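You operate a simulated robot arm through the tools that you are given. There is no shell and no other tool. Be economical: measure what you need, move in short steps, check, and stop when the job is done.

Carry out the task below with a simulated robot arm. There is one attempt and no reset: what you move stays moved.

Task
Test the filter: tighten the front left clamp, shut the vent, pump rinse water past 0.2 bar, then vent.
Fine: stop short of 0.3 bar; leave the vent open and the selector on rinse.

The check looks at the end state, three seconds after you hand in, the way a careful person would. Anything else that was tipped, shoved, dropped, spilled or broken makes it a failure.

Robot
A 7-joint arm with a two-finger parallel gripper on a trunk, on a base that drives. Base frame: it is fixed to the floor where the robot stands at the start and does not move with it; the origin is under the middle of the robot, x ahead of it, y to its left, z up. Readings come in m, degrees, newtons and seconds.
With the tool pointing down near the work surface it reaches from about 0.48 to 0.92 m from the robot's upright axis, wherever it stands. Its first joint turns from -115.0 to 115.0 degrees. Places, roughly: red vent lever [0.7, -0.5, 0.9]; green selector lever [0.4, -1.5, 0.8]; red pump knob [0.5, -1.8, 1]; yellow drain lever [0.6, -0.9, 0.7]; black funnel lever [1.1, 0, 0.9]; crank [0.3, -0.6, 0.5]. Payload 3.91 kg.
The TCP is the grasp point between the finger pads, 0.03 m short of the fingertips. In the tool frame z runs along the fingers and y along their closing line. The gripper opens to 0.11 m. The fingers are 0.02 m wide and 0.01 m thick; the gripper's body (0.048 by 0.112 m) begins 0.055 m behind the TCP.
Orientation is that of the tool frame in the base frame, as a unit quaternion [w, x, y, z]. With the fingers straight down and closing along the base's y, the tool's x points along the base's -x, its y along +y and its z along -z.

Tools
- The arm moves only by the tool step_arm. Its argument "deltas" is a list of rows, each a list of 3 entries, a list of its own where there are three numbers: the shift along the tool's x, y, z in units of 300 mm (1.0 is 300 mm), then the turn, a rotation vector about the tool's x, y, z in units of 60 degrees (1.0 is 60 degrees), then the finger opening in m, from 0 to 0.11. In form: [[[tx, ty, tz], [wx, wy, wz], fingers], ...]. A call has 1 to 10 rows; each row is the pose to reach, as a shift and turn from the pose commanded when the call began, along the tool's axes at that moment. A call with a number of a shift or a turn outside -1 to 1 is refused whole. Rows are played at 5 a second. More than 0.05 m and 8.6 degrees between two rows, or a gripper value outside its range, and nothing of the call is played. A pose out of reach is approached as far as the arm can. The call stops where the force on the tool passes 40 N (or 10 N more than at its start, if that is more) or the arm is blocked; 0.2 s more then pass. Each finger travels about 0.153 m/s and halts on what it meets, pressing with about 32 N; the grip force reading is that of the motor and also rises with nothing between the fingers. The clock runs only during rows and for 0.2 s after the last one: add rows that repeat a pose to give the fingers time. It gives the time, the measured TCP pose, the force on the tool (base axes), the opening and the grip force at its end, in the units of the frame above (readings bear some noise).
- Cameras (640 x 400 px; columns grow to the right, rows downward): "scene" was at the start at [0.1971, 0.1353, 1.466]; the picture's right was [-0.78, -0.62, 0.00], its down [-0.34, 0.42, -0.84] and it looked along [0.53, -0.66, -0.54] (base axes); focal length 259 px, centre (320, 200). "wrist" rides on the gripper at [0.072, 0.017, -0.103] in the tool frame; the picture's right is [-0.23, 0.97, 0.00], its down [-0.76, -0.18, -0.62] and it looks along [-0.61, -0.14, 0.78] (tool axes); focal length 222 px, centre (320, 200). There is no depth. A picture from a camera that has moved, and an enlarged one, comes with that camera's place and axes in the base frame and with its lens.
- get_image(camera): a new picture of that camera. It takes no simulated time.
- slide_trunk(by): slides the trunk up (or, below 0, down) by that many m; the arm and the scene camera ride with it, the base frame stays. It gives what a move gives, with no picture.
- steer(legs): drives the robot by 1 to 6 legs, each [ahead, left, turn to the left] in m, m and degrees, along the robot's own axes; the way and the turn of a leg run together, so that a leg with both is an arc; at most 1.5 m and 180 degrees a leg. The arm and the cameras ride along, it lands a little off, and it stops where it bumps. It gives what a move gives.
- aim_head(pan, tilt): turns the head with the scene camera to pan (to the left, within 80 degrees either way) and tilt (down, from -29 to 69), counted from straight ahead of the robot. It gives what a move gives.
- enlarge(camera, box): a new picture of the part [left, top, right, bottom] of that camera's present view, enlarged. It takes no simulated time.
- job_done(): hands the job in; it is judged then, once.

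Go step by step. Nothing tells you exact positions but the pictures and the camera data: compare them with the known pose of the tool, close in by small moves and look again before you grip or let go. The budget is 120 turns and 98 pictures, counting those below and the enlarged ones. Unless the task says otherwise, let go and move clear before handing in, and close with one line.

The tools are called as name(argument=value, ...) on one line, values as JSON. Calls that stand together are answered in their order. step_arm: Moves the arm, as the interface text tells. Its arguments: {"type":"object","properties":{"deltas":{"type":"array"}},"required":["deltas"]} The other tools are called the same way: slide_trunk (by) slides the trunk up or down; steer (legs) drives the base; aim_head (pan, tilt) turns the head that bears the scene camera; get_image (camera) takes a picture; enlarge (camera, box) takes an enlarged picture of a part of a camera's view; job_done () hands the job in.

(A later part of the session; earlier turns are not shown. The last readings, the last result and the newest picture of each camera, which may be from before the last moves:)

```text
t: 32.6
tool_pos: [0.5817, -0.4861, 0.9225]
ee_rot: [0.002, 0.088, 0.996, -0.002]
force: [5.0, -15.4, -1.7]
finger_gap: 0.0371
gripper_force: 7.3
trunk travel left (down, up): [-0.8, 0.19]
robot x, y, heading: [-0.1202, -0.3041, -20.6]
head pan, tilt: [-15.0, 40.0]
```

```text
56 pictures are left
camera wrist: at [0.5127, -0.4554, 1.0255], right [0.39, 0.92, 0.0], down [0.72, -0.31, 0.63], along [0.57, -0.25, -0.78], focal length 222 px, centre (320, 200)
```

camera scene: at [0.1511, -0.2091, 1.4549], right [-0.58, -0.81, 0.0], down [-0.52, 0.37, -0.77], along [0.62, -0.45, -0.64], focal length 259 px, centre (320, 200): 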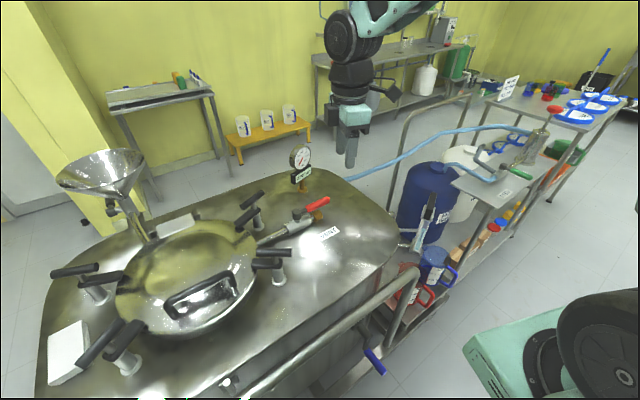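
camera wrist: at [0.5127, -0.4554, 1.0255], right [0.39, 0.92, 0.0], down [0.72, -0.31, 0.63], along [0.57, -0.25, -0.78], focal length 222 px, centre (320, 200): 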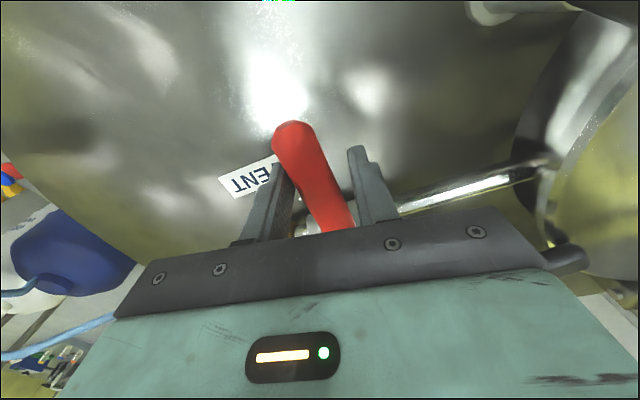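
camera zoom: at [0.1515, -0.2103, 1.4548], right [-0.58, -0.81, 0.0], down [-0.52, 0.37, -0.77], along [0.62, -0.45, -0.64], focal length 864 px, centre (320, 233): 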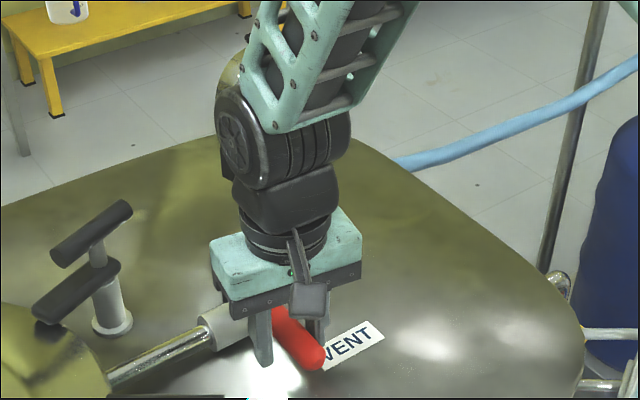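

The vent lever hit its stop, square to the pipe – shut. Open the fingers, rise clear, and look toward the trolley.

step_arm(deltas=[[[0, -0.03, 0], [0, 0, 0], 0.06], [[0, -0.03, 0], [0, 0, 0], 0.06], [[0, -0.03, -0.15], [0, 0, 0], 0.06], [[0, -0.03, -0.3], [0, 0, -0.12], 0.06], [[0, -0.03, -0.45], [0, 0, -0.24], 0.06], [[0, -0.03, -0.6], [0, 0, -0.36], 0.06], [[0, -0.03, -0.75], [0, 0, -0.36], 0.06], [[0, -0.03, -0.9], [0, 0, -0.36], 0.06]])

aim_head(pan=-40, tilt=50)

get_image(camera="scene")

```text
t: 34.4
tool_pos: [0.58, -0.4928, 1.1912]
ee_rot: [-0.001, -0.102, 0.995, -0.001]
force: [0.5, 1.1, 0.1]
finger_gap: 0.06
gripper_force: 0.1
trunk travel left (down, up): [-0.8, 0.19]
robot x, y, heading: [-0.1187, -0.3032, -20.4]
head pan, tilt: [-15.0, 40.0]
```

```text
t: 35.3
tool_pos: [0.5808, -0.4917, 1.1911]
ee_rot: [0.0, -0.102, 0.995, 0.0]
force: [0.1, -0.5, 0.5]
finger_gap: 0.0598
gripper_force: 0.0
trunk travel left (down, up): [-0.8, 0.19]
robot x, y, heading: [-0.1224, -0.2977, -20.5]
head pan, tilt: [-40.0, 50.0]
```

```text
55 pictures are left
camera scene: at [0.1198, -0.2267, 1.4407], right [-0.87, -0.49, 0.0], down [-0.38, 0.67, -0.64], along [0.32, -0.56, -0.77], focal length 259 px, centre (320, 200)
```

scene: 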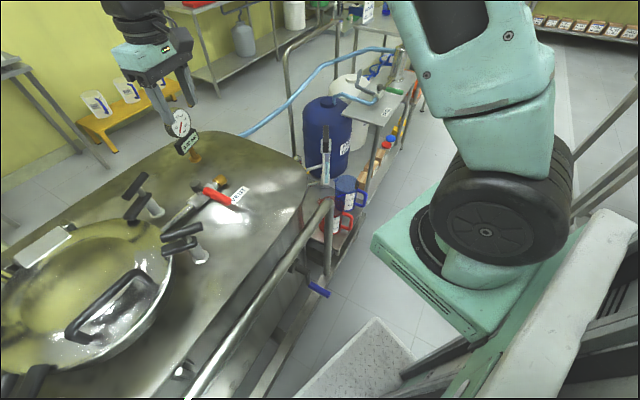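

Vent is shut. Raise the trunk for clearance, back off and drive to the pump trolley, staying clear of the bucket near [-0.46, -1.48].

slide_trunk(by=0.15)

steer(legs=[[-0.25, 0, 0], [0.5, -0.62, 0]])

aim_head(pan=-25, tilt=45)

get_image(camera="scene")

```text
t: 37.0
tool_pos: [0.5797, -0.493, 1.3415]
ee_rot: [0.0, -0.103, 0.995, 0.0]
force: [0.4, 0.3, 0.9]
finger_gap: 0.0598
gripper_force: 0.1
trunk travel left (down, up): [-0.95, 0.04]
robot x, y, heading: [-0.1219, -0.3023, -20.5]
head pan, tilt: [-40.0, 50.0]
```

```text
t: 42.6
tool_pos: [0.5987, -1.1345, 1.3411]
ee_rot: [0.001, -0.111, 0.994, 0.001]
force: [0.2, -0.9, -1.3]
finger_gap: 0.06
gripper_force: 0.0
trunk travel left (down, up): [-0.95, 0.04]
robot x, y, heading: [-0.1011, -0.9529, -19.3]
head pan, tilt: [-40.0, 50.0]
```

```text
t: 43.4
tool_pos: [0.5999, -1.1345, 1.3418]
ee_rot: [0.001, -0.111, 0.994, -0.001]
force: [0.6, 0.9, 0.2]
finger_gap: 0.0599
gripper_force: 0.1
trunk travel left (down, up): [-0.95, 0.04]
robot x, y, heading: [-0.1063, -0.954, -19.5]
head pan, tilt: [-25.0, 45.0]
```

```text
54 pictures are left
camera scene: at [0.154, -0.8666, 1.5975], right [-0.7, -0.71, 0.0], down [-0.5, 0.5, -0.71], along [0.5, -0.5, -0.71], focal length 259 px, centre (320, 200)
```

scene: 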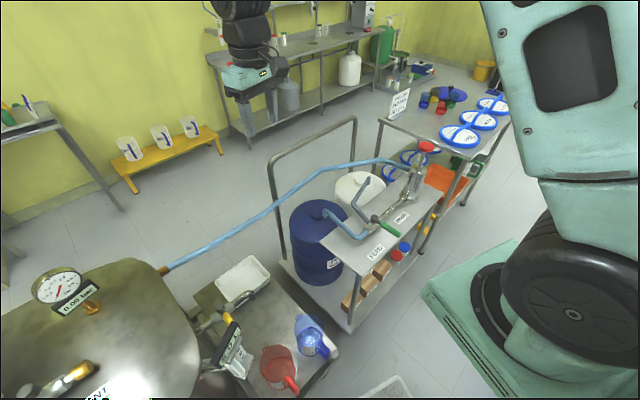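

enlarge(camera="scene", box=[310, 130, 460, 270])

enlarge(camera="scene", box=[0, 250, 110, 330])

```text
2.86 times, centred on (385, 200) of scene
camera zoom: at [0.154, -0.8666, 1.5975], right [-0.7, -0.71, 0.0], down [-0.5, 0.5, -0.71], along [0.5, -0.5, -0.71], focal length 741 px, centre (134, 200)
```

zoom: 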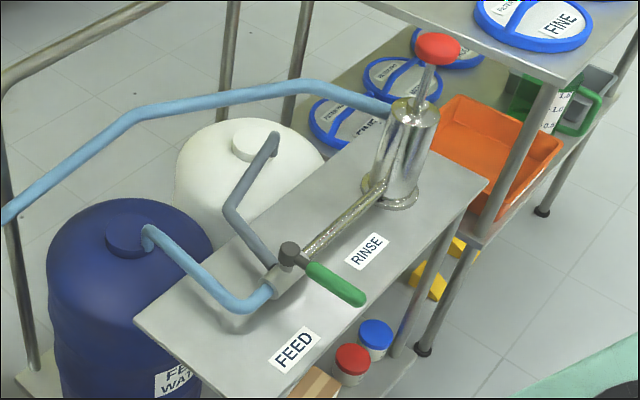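

```text
5.00 times, centred on (55, 290) of scene
camera zoom: at [0.154, -0.8666, 1.5975], right [-0.7, -0.71, 0.0], down [-0.5, 0.5, -0.71], along [0.5, -0.5, -0.71], focal length 1296 px, centre (1645, -250)
```

zoom: 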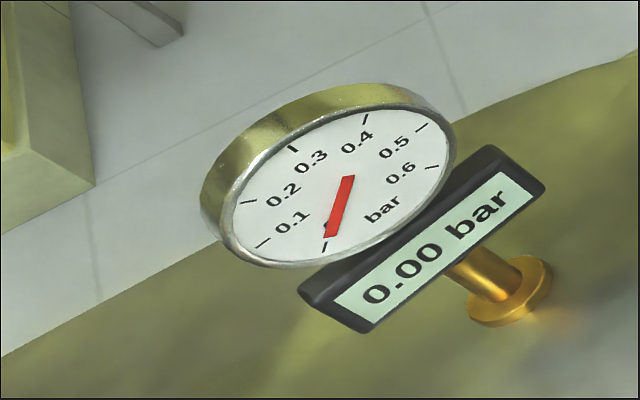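

Selector lever (pivot ≈ [0.484, -1.506], tip toward −x) stands midway between FEED and RINSE; pump knob ≈ [0.474, -1.769, 1.027]; gauge readable. Straighten the robot and shift a bit closer.

steer(legs=[[0, 0, 19.5], [0.07, -0.09, 0]])

aim_head(pan=-50, tilt=42)

get_image(camera="scene")

get_image(camera="wrist")

```text
t: 45.7
tool_pos: [0.6894, -0.9733, 1.3411]
ee_rot: [0.0, -0.279, 0.96, 0.0]
force: [0.5, 0.1, 0.0]
finger_gap: 0.06
gripper_force: 0.1
trunk travel left (down, up): [-0.95, 0.04]
robot x, y, heading: [-0.0315, -1.0456, 0.2]
head pan, tilt: [-25.0, 45.0]
```

```text
t: 46.6
tool_pos: [0.6895, -0.9731, 1.3415]
ee_rot: [0.0, -0.28, 0.96, 0.0]
force: [0.1, 0.8, -0.2]
finger_gap: 0.06
gripper_force: 0.1
trunk travel left (down, up): [-0.95, 0.04]
robot x, y, heading: [-0.032, -1.044, 0.0]
head pan, tilt: [-50.0, 42.0]
```

```text
51 pictures are left
camera scene: at [0.1599, -0.9028, 1.6019], right [-0.76, -0.65, 0.0], down [-0.43, 0.51, -0.74], along [0.48, -0.57, -0.67], focal length 259 px, centre (320, 200)
```

scene: 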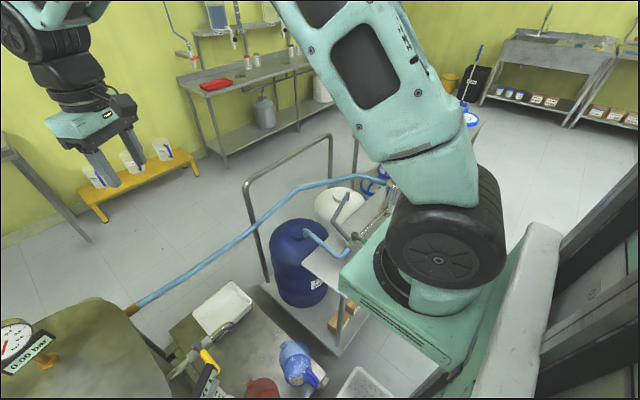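

```text
50 pictures are left
camera wrist: at [0.6189, -0.9977, 1.4452], right [-0.33, 0.94, 0.0], down [0.74, 0.26, 0.62], along [0.59, 0.21, -0.78], focal length 222 px, centre (320, 200)
```

wrist: 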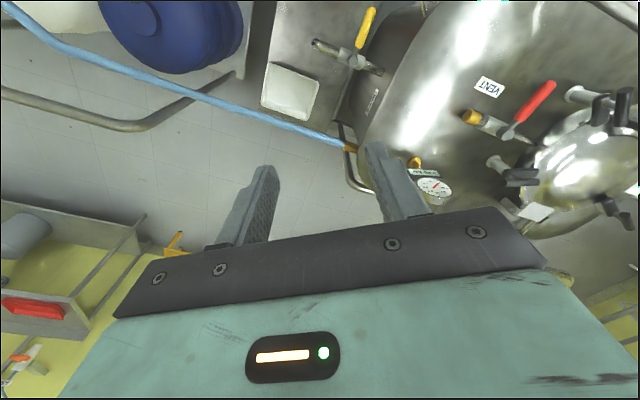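

The shoulder hides the selector from here, but the wrist camera will do. Move the tool over the selector at safe height.

step_arm(deltas=[[[0.12, -0.07, 0], [0, 0, 0], 0.06], [[0.24, -0.145, 0], [0, 0, 0], 0.06], [[0.36, -0.22, 0], [0, 0, 0], 0.06], [[0.48, -0.29, 0], [0, 0, 0], 0.06], [[0.61, -0.365, 0], [0, 0, 0], 0.06], [[0.735, -0.44, 0], [0, 0, 0], 0.06], [[0.86, -0.513, 0], [0, 0, 0], 0.06]])

step_arm(deltas=[[[0.12, -0.07, 0], [0, 0, 0.07], 0.06], [[0.24, -0.145, 0.06], [0, 0, 0.14], 0.06], [[0.36, -0.22, 0.12], [0, 0, 0.21], 0.06], [[0.48, -0.29, 0.18], [0, 0, 0.28], 0.06], [[0.61, -0.365, 0.24], [0, 0, 0.35], 0.06], [[0.735, -0.44, 0.3], [0, 0, 0.42], 0.06], [[0.86, -0.513, 0.35], [0, 0, 0.5], 0.06]])

get_image(camera="wrist")

get_image(camera="scene")

```text
t: 48.2
tool_pos: [0.5548, -1.2421, 1.3426]
ee_rot: [0.0, -0.28, 0.96, 0.0]
force: [0.3, 0.0, 0.3]
finger_gap: 0.0598
gripper_force: 0.0
trunk travel left (down, up): [-0.95, 0.04]
robot x, y, heading: [-0.0306, -1.0422, 0.2]
head pan, tilt: [-50.0, 42.0]
```

```text
t: 49.8
tool_pos: [0.4192, -1.5094, 1.2362]
ee_rot: [0.0, -0.022, 1.0, 0.001]
force: [0.1, 0.4, -0.2]
finger_gap: 0.06
gripper_force: 0.1
trunk travel left (down, up): [-0.95, 0.04]
robot x, y, heading: [-0.0372, -1.0457, 0.2]
head pan, tilt: [-50.0, 42.0]
```

```text
49 pictures are left
camera wrist: at [0.3452, -1.4957, 1.3391], right [0.18, 0.98, 0.0], down [0.77, -0.14, 0.62], along [0.61, -0.12, -0.78], focal length 222 px, centre (320, 200)
```

wrist: 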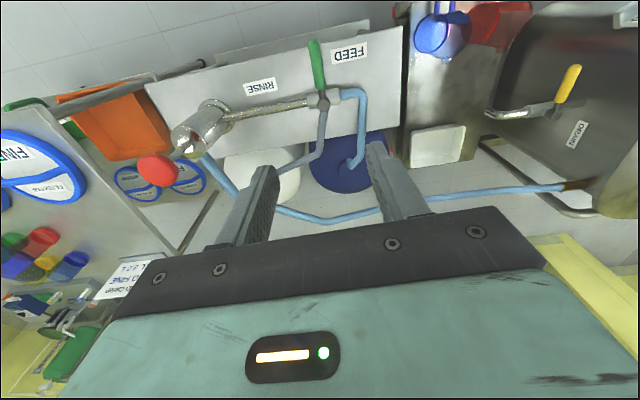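

```text
48 pictures are left
camera scene: at [0.1599, -0.9022, 1.6018], right [-0.76, -0.65, 0.0], down [-0.43, 0.51, -0.74], along [0.48, -0.57, -0.67], focal length 259 px, centre (320, 200)
```

scene: 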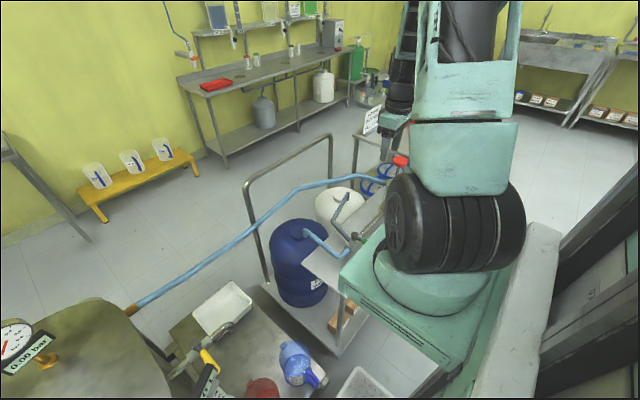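

Clear view: lever tip ≈ [0.37, -1.516, 0.80], between FEED and RINSE. Descend over it.

step_arm(deltas=[[[0.01, -0.003, 0.14], [0, 0, 0], 0.06], [[0.02, -0.006, 0.28], [0, 0, 0], 0.06], [[0.03, -0.009, 0.42], [0, 0, 0], 0.06], [[0.04, -0.012, 0.56], [0, 0, 0], 0.06], [[0.05, -0.015, 0.7], [0, 0, 0], 0.06], [[0.06, -0.018, 0.84], [0, 0, 0], 0.06], [[0.063, -0.02, 0.98], [0, 0, 0], 0.06]])

get_image(camera="wrist")

```text
t: 51.4
tool_pos: [0.4016, -1.5174, 0.9421]
ee_rot: [0.001, -0.023, 1.0, 0.001]
force: [-0.6, 0.3, 0.9]
finger_gap: 0.06
gripper_force: 0.1
trunk travel left (down, up): [-0.95, 0.04]
robot x, y, heading: [-0.033, -1.0458, 0.4]
head pan, tilt: [-50.0, 42.0]
```

```text
47 pictures are left
camera wrist: at [0.3284, -1.5031, 1.0461], right [0.18, 0.98, 0.0], down [0.77, -0.14, 0.62], along [0.61, -0.11, -0.78], focal length 222 px, centre (320, 200)
```

wrist: 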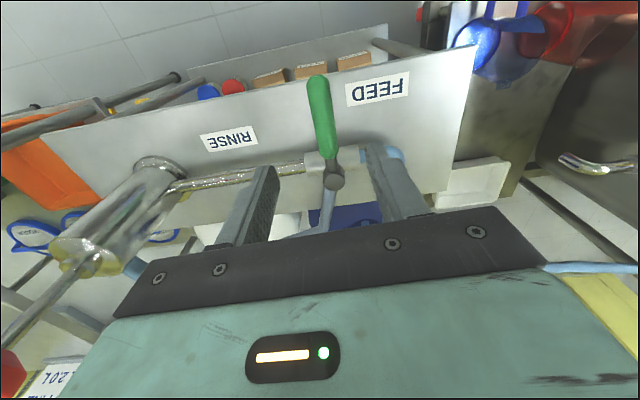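

Lever z≈0.815, pivot ≈ [0.477, -1.512]. Descend and cage it with fingertips just below its axis.

step_arm(deltas=[[[0.02, 0.005, 0.12], [0, 0, 0], 0.06], [[0.02, 0.005, 0.24], [0, 0, 0], 0.06], [[0.02, 0.005, 0.347], [0, 0, 0], 0.06], [[0.02, 0.005, 0.347], [0, 0, 0], 0.03], [[0.02, 0.005, 0.347], [0, 0, 0], 0.03]])

get_image(camera="wrist")

```text
t: 52.6
tool_pos: [0.3969, -1.5143, 0.8394]
ee_rot: [0.0, -0.022, 1.0, -0.001]
force: [-0.1, 0.0, 0.4]
finger_gap: 0.0299
gripper_force: 0.1
trunk travel left (down, up): [-0.95, 0.04]
robot x, y, heading: [-0.0351, -1.0422, 0.1]
head pan, tilt: [-50.0, 42.0]
```

```text
46 pictures are left
camera wrist: at [0.3241, -1.5, 0.9436], right [0.18, 0.98, 0.0], down [0.77, -0.14, 0.62], along [0.61, -0.11, -0.78], focal length 222 px, centre (320, 200)
```

wrist: 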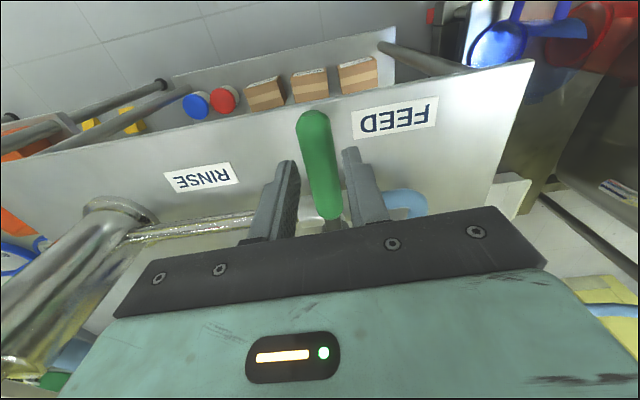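

step_arm(deltas=[[[-0.002, -0.037, 0], [0, 0, -0.133], 0.03], [[-0.01, -0.074, 0], [0, 0, -0.267], 0.03], [[-0.022, -0.108, 0], [0, 0, -0.4], 0.03], [[-0.04, -0.141, 0], [0, 0, -0.533], 0.03], [[-0.061, -0.171, 0], [0, 0, -0.667], 0.03]])

get_image(camera="wrist")

```text
t: 53.8
tool_pos: [0.418, -1.5647, 0.8395]
ee_rot: [0.0, -0.364, 0.931, 0.0]
force: [0.5, -0.8, 0.5]
finger_gap: 0.03
gripper_force: 0.0
trunk travel left (down, up): [-0.95, 0.04]
robot x, y, heading: [-0.0346, -1.0423, 0.4]
head pan, tilt: [-50.0, 42.0]
```

```text
45 pictures are left
camera wrist: at [0.3522, -1.6022, 0.9432], right [-0.49, 0.87, 0.0], down [0.68, 0.39, 0.62], along [0.54, 0.31, -0.78], focal length 222 px, centre (320, 200)
```

wrist: 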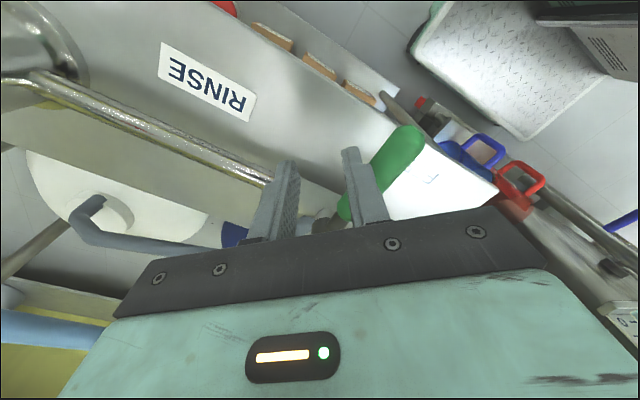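

The fingertips passed over the lever – it sits lower than I thought. Lift slightly, go back and look.

step_arm(deltas=[[[0, 0, -0.1], [0, 0, 0], 0.06], [[0.0, 0.05, -0.1], [0, 0, 0.133], 0.06], [[0.0, 0.1, -0.1], [0, 0, 0.267], 0.06], [[0.0, 0.14, -0.1], [0, 0, 0.4], 0.06], [[0.0, 0.16, -0.1], [0, 0, 0.533], 0.06], [[-0.06, 0.17, -0.1], [0, 0, 0.667], 0.06]])

get_image(camera="wrist")

```text
t: 55.2
tool_pos: [0.3954, -1.5186, 0.8678]
ee_rot: [0.001, -0.021, 1.0, 0.0]
force: [0.0, 0.2, -1.2]
finger_gap: 0.06
gripper_force: 0.0
trunk travel left (down, up): [-0.95, 0.04]
robot x, y, heading: [-0.037, -1.0497, 0.2]
head pan, tilt: [-50.0, 42.0]
```

```text
44 pictures are left
camera wrist: at [0.3221, -1.503, 0.9723], right [0.19, 0.98, 0.0], down [0.77, -0.15, 0.62], along [0.61, -0.12, -0.78], focal length 222 px, centre (320, 200)
```

wrist: 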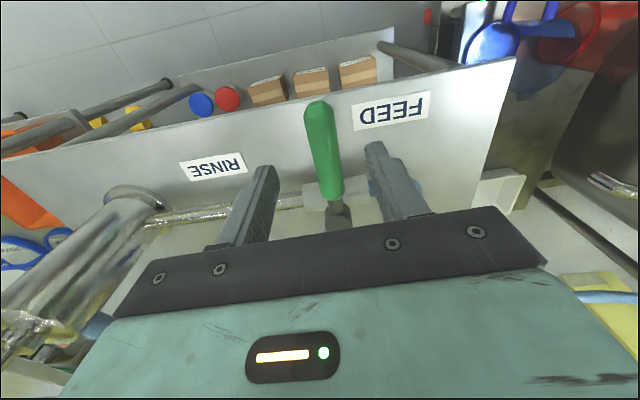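

Lever axis is at z≈0.79. Descend deeper, cage it, and push again in small steps.

step_arm(deltas=[[[0, 0.01, 0.1], [0, 0, 0], 0.06], [[0, 0.01, 0.19], [0, 0, 0], 0.06], [[0, 0.01, 0.19], [0, 0, 0], 0.03], [[0, 0.01, 0.19], [0, 0, 0], 0.03]])

step_arm(deltas=[[[-0.002, -0.037, 0], [0, 0, -0.133], 0.03], [[-0.01, -0.074, 0], [0, 0, -0.267], 0.03], [[-0.022, -0.108, 0], [0, 0, -0.4], 0.03]])

get_image(camera="wrist")

```text
t: 56.2
tool_pos: [0.3961, -1.5147, 0.8112]
ee_rot: [0.0, -0.022, 1.0, 0.0]
force: [0.3, -0.1, 1.0]
finger_gap: 0.0299
gripper_force: 0.1
trunk travel left (down, up): [-0.95, 0.04]
robot x, y, heading: [-0.033, -1.0419, -0.1]
head pan, tilt: [-50.0, 42.0]
```

```text
t: 57.0
tool_pos: [0.4052, -1.5457, 0.812]
ee_rot: [0.0, -0.23, 0.973, 0.0]
force: [0.1, 0.1, 0.5]
finger_gap: 0.0304
gripper_force: 0.0
trunk travel left (down, up): [-0.95, 0.04]
robot x, y, heading: [-0.0329, -1.0427, 0.3]
head pan, tilt: [-50.0, 42.0]
```

```text
43 pictures are left
camera wrist: at [0.3307, -1.5625, 0.9152], right [-0.23, 0.97, 0.0], down [0.76, 0.18, 0.62], along [0.61, 0.15, -0.78], focal length 222 px, centre (320, 200)
```

wrist: 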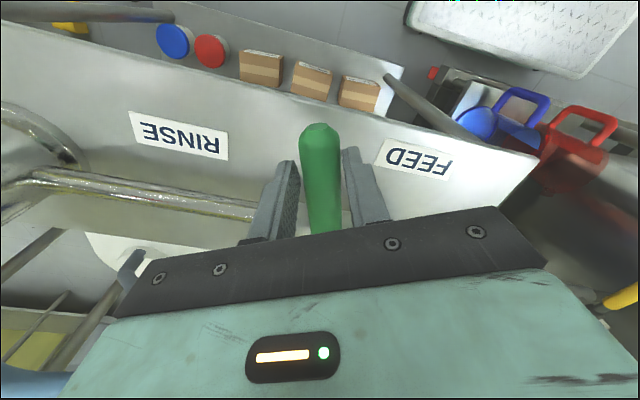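

step_arm(deltas=[[[-0.002, -0.037, 0], [0, 0, -0.133], 0.03], [[-0.01, -0.073, 0], [0, 0, -0.267], 0.03], [[-0.022, -0.108, 0], [0, 0, -0.4], 0.03], [[-0.039, -0.142, 0], [0, 0, -0.533], 0.03], [[-0.061, -0.172, 0], [0, 0, -0.667], 0.03]])

get_image(camera="wrist")

```text
t: 58.2
tool_pos: [0.4419, -1.5835, 0.8123]
ee_rot: [0.0, -0.55, 0.835, 0.0]
force: [-0.3, 0.3, 0.6]
finger_gap: 0.0304
gripper_force: 0.4
trunk travel left (down, up): [-0.95, 0.04]
robot x, y, heading: [-0.0356, -1.0469, 0.2]
head pan, tilt: [-50.0, 42.0]
```

```text
42 pictures are left
camera wrist: at [0.3976, -1.6435, 0.9158], right [-0.8, 0.59, 0.0], down [0.46, 0.63, 0.62], along [0.37, 0.5, -0.78], focal length 222 px, centre (320, 200)
```

wrist: 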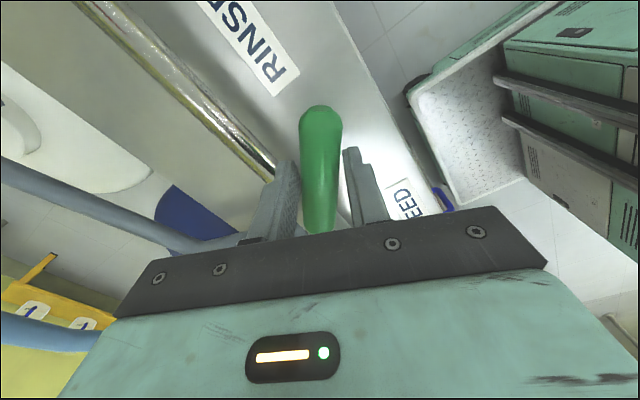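

The lever points at RINSE (~246°) with no stop yet; the leading finger nears the pipe. I'll lift, close the fingers and push from the trailing side to feel for the stop.

step_arm(deltas=[[[0, 0, -0.13], [0, 0, 0], 0.04], [[0, 0.05, -0.2], [0, 0, 0], 0.0], [[0, 0.11, -0.2], [0, 0, 0], 0.0], [[0, 0.11, -0.1], [0, 0, 0], 0.0], [[0, 0.11, 0.0], [0, 0, 0], 0.0]])

get_image(camera="wrist")

```text
t: 59.4
tool_pos: [0.4116, -1.5697, 0.812]
ee_rot: [0.0, -0.549, 0.836, 0.0]
force: [-0.2, 0.5, -0.2]
finger_gap: 0.0
gripper_force: 31.6
trunk travel left (down, up): [-0.95, 0.04]
robot x, y, heading: [-0.037, -1.0482, 0.2]
head pan, tilt: [-50.0, 42.0]
```

```text
41 pictures are left
camera wrist: at [0.3671, -1.6287, 0.9162], right [-0.8, 0.6, 0.0], down [0.47, 0.63, 0.62], along [0.37, 0.5, -0.78], focal length 222 px, centre (320, 200)
```

wrist: 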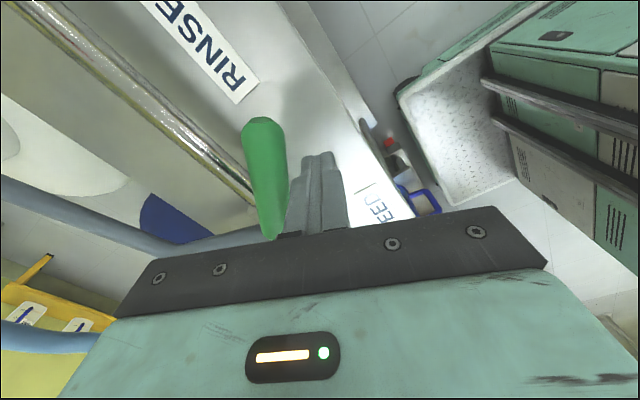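

step_arm(deltas=[[[0.003, -0.047, 0], [0, 0, 0], 0.0], [[0.011, -0.085, 0], [0, 0, -0.133], 0.0], [[0.013, -0.124, 0], [0, 0, -0.267], 0.0], [[0.011, -0.162, 0], [0, 0, -0.4], 0.0]])

get_image(camera="wrist")

```text
t: 60.4
tool_pos: [0.4569, -1.5933, 0.8117]
ee_rot: [0.001, 0.712, -0.703, -0.001]
force: [-1.3, -0.2, -0.2]
finger_gap: 0.0003
gripper_force: 31.9
trunk travel left (down, up): [-0.95, 0.04]
robot x, y, heading: [-0.0376, -1.0425, 0.2]
head pan, tilt: [-50.0, 42.0]
```

```text
40 pictures are left
camera wrist: at [0.4392, -1.665, 0.9151], right [-0.98, 0.22, 0.0], down [0.17, 0.76, 0.62], along [0.13, 0.61, -0.78], focal length 222 px, centre (320, 200)
```

wrist: 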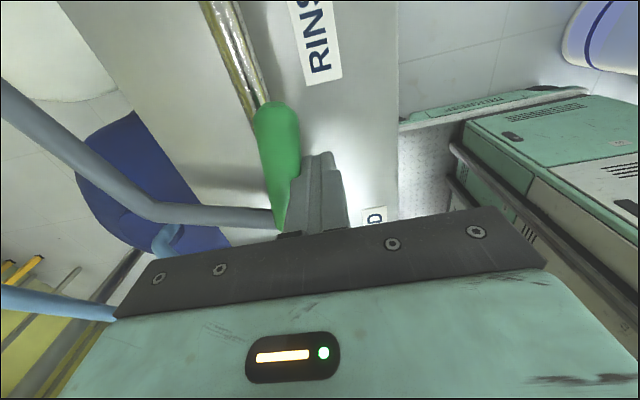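

step_arm(deltas=[[[0.004, -0.02, 0], [0, 0, -0.067], 0.0], [[0.008, -0.038, 0], [0, 0, -0.133], 0.0]])

get_image(camera="wrist")

```text
t: 61.0
tool_pos: [0.4671, -1.5934, 0.811]
ee_rot: [0.001, 0.759, -0.651, 0.0]
force: [-0.6, -0.7, 0.7]
finger_gap: 0.0
gripper_force: 32.5
trunk travel left (down, up): [-0.95, 0.04]
robot x, y, heading: [-0.0367, -1.0438, 0.2]
head pan, tilt: [-50.0, 42.0]
```

```text
39 pictures are left
camera wrist: at [0.4609, -1.6684, 0.9147], right [-1.0, 0.08, 0.0], down [0.06, 0.78, 0.62], along [0.05, 0.62, -0.78], focal length 222 px, centre (320, 200)
```

wrist: 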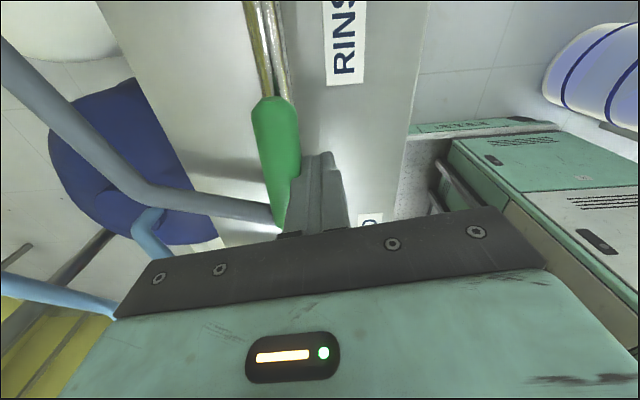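

step_arm(deltas=[[[0.004, -0.02, 0], [0, 0, -0.067], 0.0], [[0.008, -0.04, 0], [0, 0, -0.133], 0.0]])

get_image(camera="wrist")

```text
t: 61.6
tool_pos: [0.472, -1.5953, 0.8109]
ee_rot: [0.002, 0.801, -0.599, -0.005]
force: [-33.8, 2.9, 9.5]
finger_gap: 0.0001
gripper_force: 31.7
trunk travel left (down, up): [-0.95, 0.04]
robot x, y, heading: [-0.0394, -1.0477, 0.2]
head pan, tilt: [-50.0, 42.0]
```

```text
38 pictures are left
camera wrist: at [0.4768, -1.6701, 0.9148], right [-1.0, -0.06, 0.01], down [-0.04, 0.78, 0.62], along [-0.04, 0.62, -0.78], focal length 222 px, centre (320, 200)
```

wrist: 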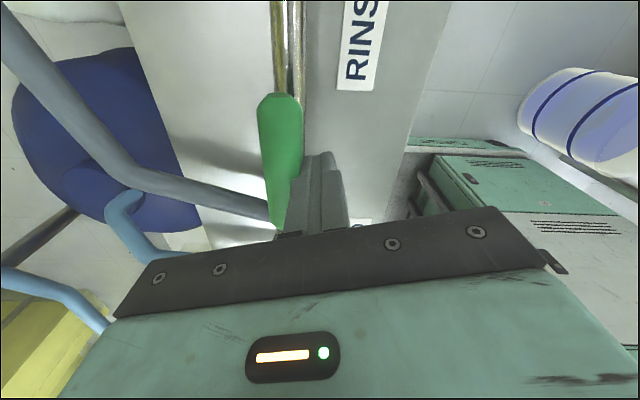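

Stop felt – the selector lever lies along the outlet pipe beside RINSE. Back off, lift, then look at the pump.

step_arm(deltas=[[[0, 0.05, 0], [0, 0, 0], 0.0], [[0, 0.12, 0], [0, 0, 0], 0.0], [[0, 0.12, -0.15], [0, 0, 0], 0.03], [[0, 0.12, -0.3], [0, 0, 0.1], 0.07], [[0, 0.12, -0.45], [0, 0, 0.2], 0.07], [[0, 0.12, -0.6], [0, 0, 0.3], 0.07], [[0, 0.12, -0.75], [0, 0, 0.4], 0.07], [[0, 0.12, -0.9], [0, 0, 0.5], 0.07], [[0, 0.12, -1.0], [0, 0, 0.6], 0.07]])

get_image(camera="wrist")

get_image(camera="scene")

```text
t: 63.6
tool_pos: [0.4453, -1.605, 1.1113]
ee_rot: [-0.001, -0.576, 0.818, 0.0]
force: [0.5, -0.3, 0.7]
finger_gap: 0.0699
gripper_force: 0.0
trunk travel left (down, up): [-0.95, 0.04]
robot x, y, heading: [-0.036, -1.046, 0.2]
head pan, tilt: [-50.0, 42.0]
```

```text
37 pictures are left
camera wrist: at [0.4049, -1.6676, 1.2155], right [-0.84, 0.54, 0.0], down [0.42, 0.66, 0.62], along [0.34, 0.52, -0.78], focal length 222 px, centre (320, 200)
```

wrist: 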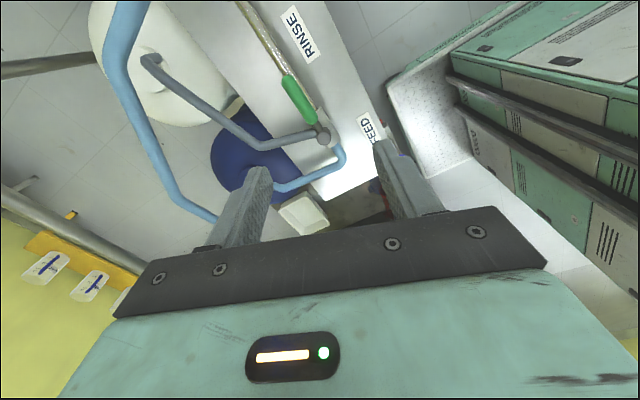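

```text
36 pictures are left
camera scene: at [0.1599, -0.9031, 1.6019], right [-0.76, -0.65, 0.0], down [-0.43, 0.51, -0.74], along [0.48, -0.57, -0.67], focal length 259 px, centre (320, 200)
```

scene: 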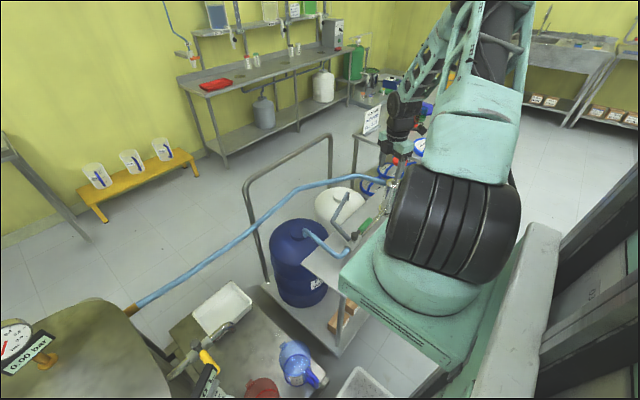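

Selector is on RINSE. The pump knob (≈[0.49, -1.81, 1.0]) is right at the reach limit, so I check free space around the base before shifting.

aim_head(pan=-80, tilt=60)

get_image(camera="scene")

enlarge(camera="wrist", box=[340, 0, 640, 200])

```text
t: 64.5
tool_pos: [0.4464, -1.6042, 1.1108]
ee_rot: [0.0, -0.578, 0.816, 0.0]
force: [0.1, 0.4, -1.3]
finger_gap: 0.0697
gripper_force: 0.0
trunk travel left (down, up): [-0.95, 0.04]
robot x, y, heading: [-0.034, -1.0456, 0.4]
head pan, tilt: [-80.0, 60.0]
```

```text
35 pictures are left
camera scene: at [0.1177, -0.9047, 1.5781], right [-0.98, -0.18, 0.0], down [-0.15, 0.85, -0.5], along [0.09, -0.49, -0.87], focal length 259 px, centre (320, 200)
```

scene: 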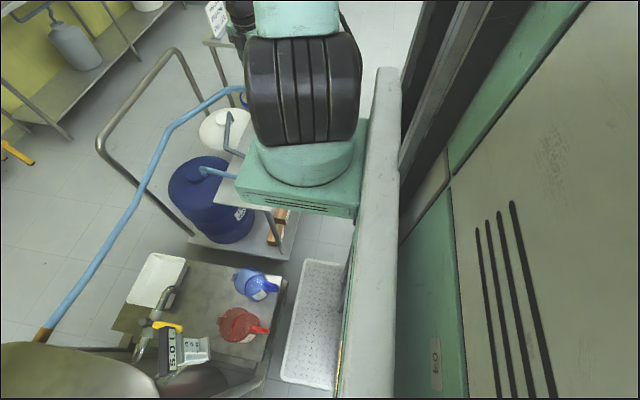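

```text
2.00 times, centred on (490, 100) of wrist
camera zoom: at [0.4052, -1.6678, 1.215], right [-0.84, 0.54, 0.0], down [0.42, 0.66, 0.62], along [0.34, 0.53, -0.78], focal length 444 px, centre (-20, 400)
```

zoom: 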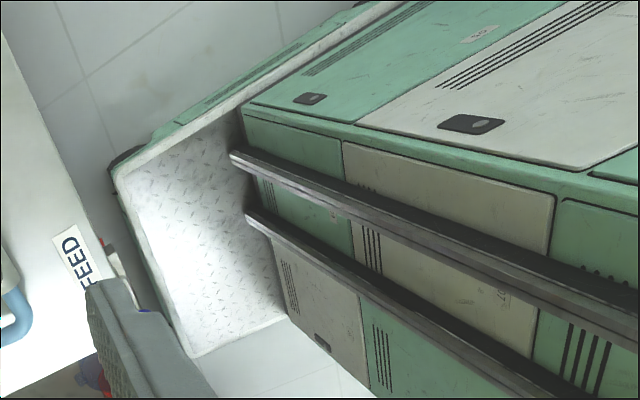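

Base box is about ±0.30 × ±0.28 m. I'll back slightly, turn right 22° and sidestep a little to bring the knob inside reach, clear of the bucket and cart.

steer(legs=[[-0.06, 0, 0], [0, 0, -22], [0.05, -0.09, 0]])

aim_head(pan=-22, tilt=42)

get_image(camera="scene")

```text
t: 67.4
tool_pos: [0.1493, -1.8478, 1.1119]
ee_rot: [0.001, -0.407, 0.913, 0.0]
force: [0.8, 1.0, 0.1]
finger_gap: 0.07
gripper_force: 0.0
trunk travel left (down, up): [-0.95, 0.04]
robot x, y, heading: [-0.0809, -1.1451, -22.6]
head pan, tilt: [-80.0, 60.0]
```

```text
t: 68.7
tool_pos: [0.1484, -1.8466, 1.1113]
ee_rot: [0.0, -0.407, 0.913, 0.0]
force: [0.6, 0.0, 0.2]
finger_gap: 0.07
gripper_force: 0.1
trunk travel left (down, up): [-0.95, 0.04]
robot x, y, heading: [-0.081, -1.146, -21.9]
head pan, tilt: [-22.0, 42.0]
```

```text
33 pictures are left
camera scene: at [0.1864, -1.0677, 1.6019], right [-0.7, -0.72, 0.0], down [-0.48, 0.47, -0.74], along [0.53, -0.52, -0.67], focal length 259 px, centre (320, 200)
```

scene: 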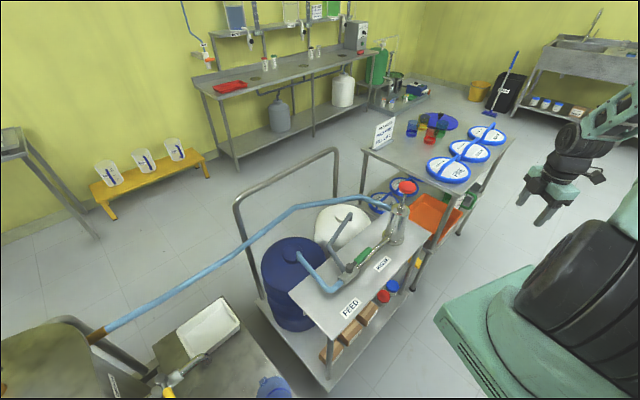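

Good view. Knob ≈ [0.492, -1.82, 1.0]. Move the tool beside it at height to look with the wrist camera.

step_arm(deltas=[[[-0.09, -0.078, 0], [0, 0, 0.133], 0.08], [[-0.18, -0.155, 0], [0, 0, 0.267], 0.08], [[-0.27, -0.232, 0], [0, 0, 0.4], 0.08], [[-0.36, -0.31, 0], [0, 0, 0.533], 0.08], [[-0.45, -0.388, 0], [0, 0, 0.667], 0.08], [[-0.54, -0.465, 0], [0, 0, 0.8], 0.08]])

get_image(camera="wrist")

enlarge(camera="scene", box=[340, 150, 480, 270])

```text
t: 70.1
tool_pos: [0.3608, -1.822, 1.1106]
ee_rot: [0.001, 0.001, 1.0, 0.0]
force: [0.6, -0.7, -0.1]
finger_gap: 0.08
gripper_force: 0.0
trunk travel left (down, up): [-0.95, 0.04]
robot x, y, heading: [-0.0801, -1.1459, -22.5]
head pan, tilt: [-22.0, 42.0]
```

```text
32 pictures are left
camera wrist: at [0.2887, -1.804, 1.2139], right [0.23, 0.97, 0.0], down [0.76, -0.18, 0.62], along [0.61, -0.14, -0.78], focal length 222 px, centre (320, 200)
```

wrist: 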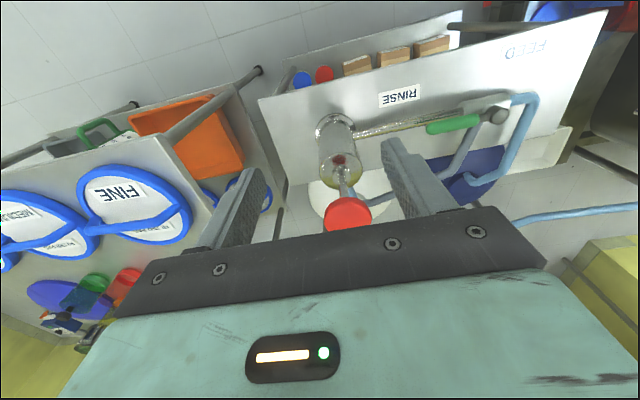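

```text
3.33 times, centred on (410, 210) of scene
camera zoom: at [0.186, -1.0679, 1.602], right [-0.7, -0.72, 0.0], down [-0.48, 0.47, -0.74], along [0.53, -0.52, -0.67], focal length 864 px, centre (20, 167)
```

zoom: 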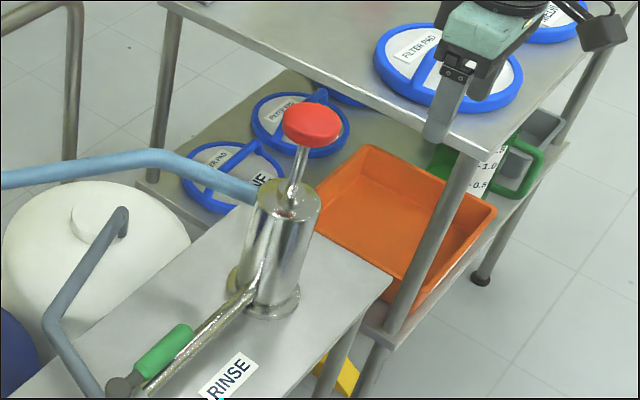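

Knob triangulated at [0.485, -1.812, 1.003], ~6 cm wide, ~8 cm of stroke. Move above and around it.

step_arm(deltas=[[[-0.14, 0.01, 0], [0, 0, 0], 0.1], [[-0.28, 0.02, 0], [0, 0, 0], 0.1], [[-0.413, 0.033, 0], [0, 0, 0], 0.1], [[-0.413, 0.033, 0.1], [0, 0, 0], 0.1]])

get_image(camera="wrist")

enlarge(camera="scene", box=[340, 130, 480, 250])

```text
t: 71.1
tool_pos: [0.487, -1.8083, 1.083]
ee_rot: [0.0, -0.001, 1.0, 0.0]
force: [-0.2, 0.9, -0.2]
finger_gap: 0.1
gripper_force: 0.1
trunk travel left (down, up): [-0.95, 0.04]
robot x, y, heading: [-0.0851, -1.144, -22.2]
head pan, tilt: [-22.0, 42.0]
```

```text
30 pictures are left
camera wrist: at [0.4131, -1.792, 1.1861], right [0.22, 0.97, 0.0], down [0.76, -0.18, 0.62], along [0.61, -0.14, -0.78], focal length 222 px, centre (320, 200)
```

wrist: 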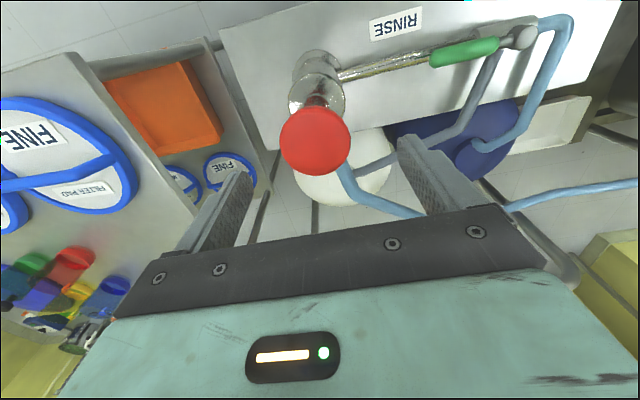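

```text
3.33 times, centred on (410, 190) of scene
camera zoom: at [0.1865, -1.0673, 1.6019], right [-0.7, -0.72, 0.0], down [-0.48, 0.47, -0.74], along [0.53, -0.52, -0.67], focal length 864 px, centre (20, 233)
```

zoom: 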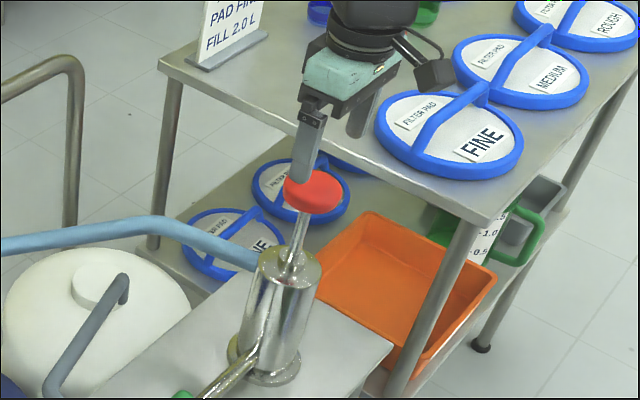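

Centred within a few mm. Descend and grip the knob.

step_arm(deltas=[[[0.01, -0.01, 0.1], [0, 0, 0], 0.1], [[0.01, -0.01, 0.207], [0, 0, 0], 0.1], [[0.01, -0.01, 0.207], [0, 0, 0], 0.0], [[0.01, -0.01, 0.207], [0, 0, 0], 0.0], [[0.01, -0.01, 0.207], [0, 0, 0], 0.0]])

enlarge(camera="scene", box=[340, 130, 480, 250])

```text
t: 72.3
tool_pos: [0.4805, -1.816, 1.022]
ee_rot: [0.0, -0.001, 1.0, -0.003]
force: [0.2, -20.9, -5.5]
finger_gap: 0.0608
gripper_force: 45.4
trunk travel left (down, up): [-0.95, 0.04]
robot x, y, heading: [-0.0803, -1.1468, -22.1]
head pan, tilt: [-22.0, 42.0]
```

```text
3.33 times, centred on (410, 190) of scene
camera zoom: at [0.1868, -1.0694, 1.6019], right [-0.7, -0.72, 0.0], down [-0.48, 0.47, -0.74], along [0.53, -0.52, -0.67], focal length 864 px, centre (20, 233)
```

zoom: 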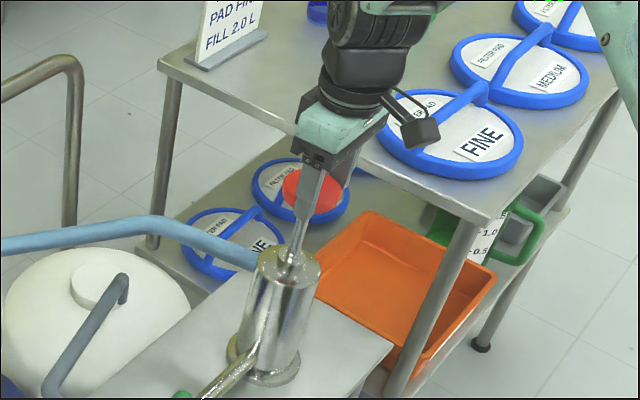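

Gripped. Relieve the side load, and aim the head at the gauge.

step_arm(deltas=[[[0.01, -0.015, 0], [0, 0, 0], 0.0], [[0.01, -0.015, 0], [0, 0, 0], 0.0]])

aim_head(pan=50, tilt=38)

step_arm(deltas=[[[0, 0, 0.05], [0, 0, 0], 0.0], [[0, 0, 0.1], [0, 0, 0], 0.0], [[0, 0, 0.1], [0, 0, 0], 0.0]])

get_image(camera="scene")

```text
t: 72.9
tool_pos: [0.4819, -1.8148, 1.021]
ee_rot: [0.001, -0.001, 1.0, 0.0]
force: [10.8, -8.2, 3.2]
finger_gap: 0.0608
gripper_force: 44.9
trunk travel left (down, up): [-0.95, 0.04]
robot x, y, heading: [-0.0815, -1.1483, -22.3]
head pan, tilt: [-22.0, 42.0]
```

```text
t: 74.3
tool_pos: [0.481, -1.8151, 1.02]
ee_rot: [0.001, -0.002, 1.0, 0.0]
force: [25.0, 1.5, 4.1]
finger_gap: 0.0609
gripper_force: 44.9
trunk travel left (down, up): [-0.95, 0.04]
robot x, y, heading: [-0.0818, -1.1477, -21.8]
head pan, tilt: [50.0, 38.0]
```

```text
t: 75.2
tool_pos: [0.4797, -1.8156, 0.9883]
ee_rot: [0.0, -0.002, 1.0, 0.0]
force: [21.4, 10.5, 6.5]
finger_gap: 0.0605
gripper_force: 45.0
trunk travel left (down, up): [-0.95, 0.04]
robot x, y, heading: [-0.0845, -1.1444, -22.3]
head pan, tilt: [50.0, 38.0]
```

```text
27 pictures are left
camera scene: at [0.2039, -0.9681, 1.6076], right [0.47, -0.88, 0.0], down [-0.55, -0.29, -0.79], along [0.7, 0.37, -0.62], focal length 259 px, centre (320, 200)
```

scene: 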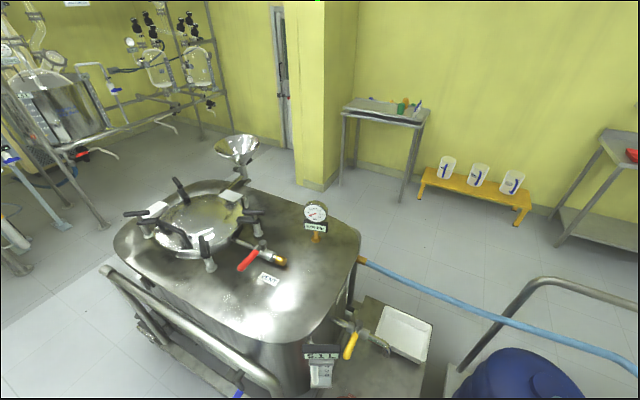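

enlarge(camera="scene", box=[295, 195, 340, 240])

```text
8.89 times, centred on (318, 218) of scene
camera zoom: at [0.2039, -0.9681, 1.6076], right [0.47, -0.88, 0.0], down [-0.55, -0.29, -0.79], along [0.7, 0.37, -0.62], focal length 2304 px, centre (342, 44)
```

zoom: 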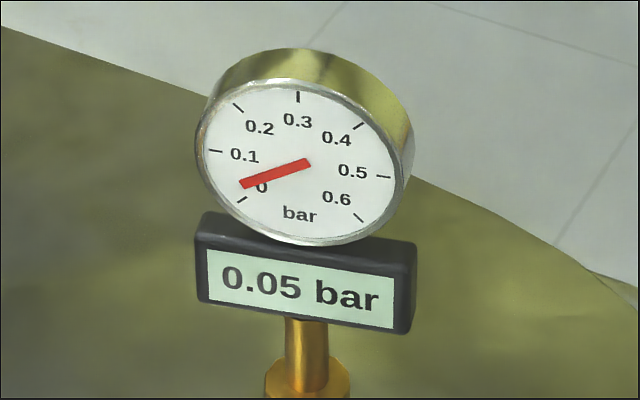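

0.05 bar for ~32 mm of travel – a nice calibration. Push further down ~35 mm.

step_arm(deltas=[[[-0.012, 0.005, 0.05], [0, 0, 0], 0.0], [[-0.012, 0.005, 0.1], [0, 0, 0], 0.0], [[-0.012, 0.005, 0.117], [0, 0, 0], 0.0], [[-0.012, 0.005, 0.117], [0, 0, 0], 0.0]])

enlarge(camera="scene", box=[295, 195, 340, 240])

```text
t: 76.2
tool_pos: [0.4799, -1.8148, 0.9551]
ee_rot: [0.0, -0.001, 1.0, 0.0]
force: [-2.0, 5.1, 9.9]
finger_gap: 0.0608
gripper_force: 44.7
trunk travel left (down, up): [-0.95, 0.04]
robot x, y, heading: [-0.0837, -1.1456, -22.1]
head pan, tilt: [50.0, 38.0]
```

```text
8.89 times, centred on (318, 218) of scene
camera zoom: at [0.2024, -0.9685, 1.6078], right [0.47, -0.88, 0.0], down [-0.54, -0.29, -0.79], along [0.7, 0.37, -0.62], focal length 2304 px, centre (342, 44)
```

zoom: 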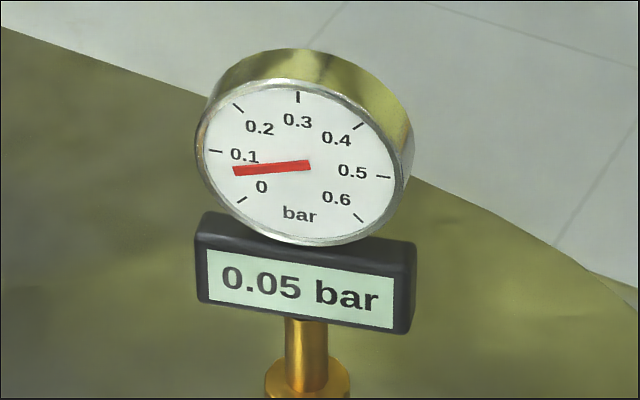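

Needle ≈0.075. Now pull the plunger back up.

step_arm(deltas=[[[0, 0, -0.055], [0, 0, 0], 0.0], [[0, 0, -0.11], [0, 0, 0], 0.0], [[0, 0, -0.165], [0, 0, 0], 0.0], [[0, 0, -0.22], [0, 0, 0], 0.0], [[0, 0, -0.22], [0, 0, 0], 0.0]])

get_image(camera="wrist")

enlarge(camera="scene", box=[295, 195, 340, 240])

```text
t: 77.3
tool_pos: [0.4803, -1.8153, 1.02]
ee_rot: [-0.001, -0.001, 1.0, 0.0]
force: [-22.5, 3.0, 3.7]
finger_gap: 0.0602
gripper_force: 44.9
trunk travel left (down, up): [-0.95, 0.04]
robot x, y, heading: [-0.0832, -1.1433, -22.2]
head pan, tilt: [50.0, 38.0]
```

```text
24 pictures are left
camera wrist: at [0.4074, -1.7981, 1.1236], right [0.23, 0.97, 0.0], down [0.76, -0.18, 0.62], along [0.61, -0.14, -0.78], focal length 222 px, centre (320, 200)
```

wrist: 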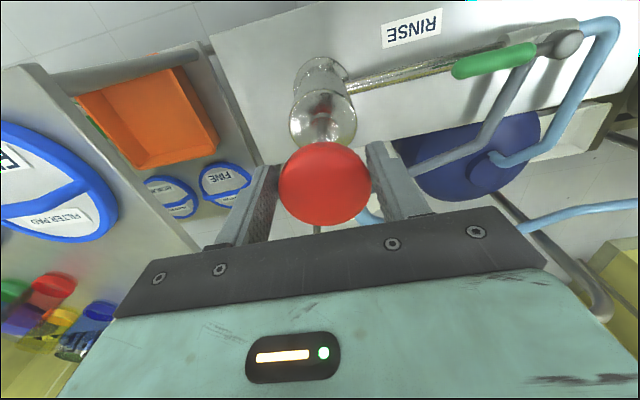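

```text
8.89 times, centred on (318, 218) of scene
camera zoom: at [0.2015, -0.9689, 1.6081], right [0.47, -0.88, 0.0], down [-0.54, -0.29, -0.79], along [0.7, 0.37, -0.62], focal length 2304 px, centre (342, 44)
```

zoom: 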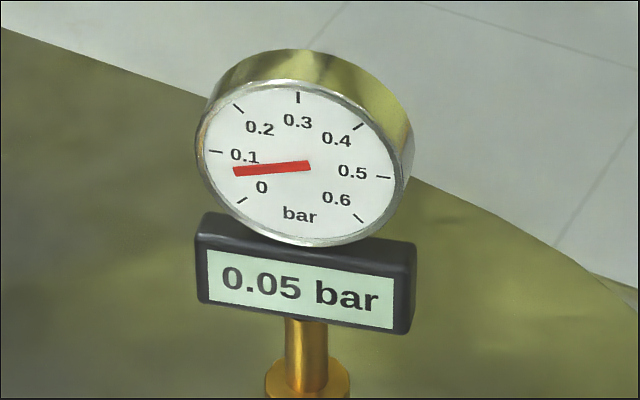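

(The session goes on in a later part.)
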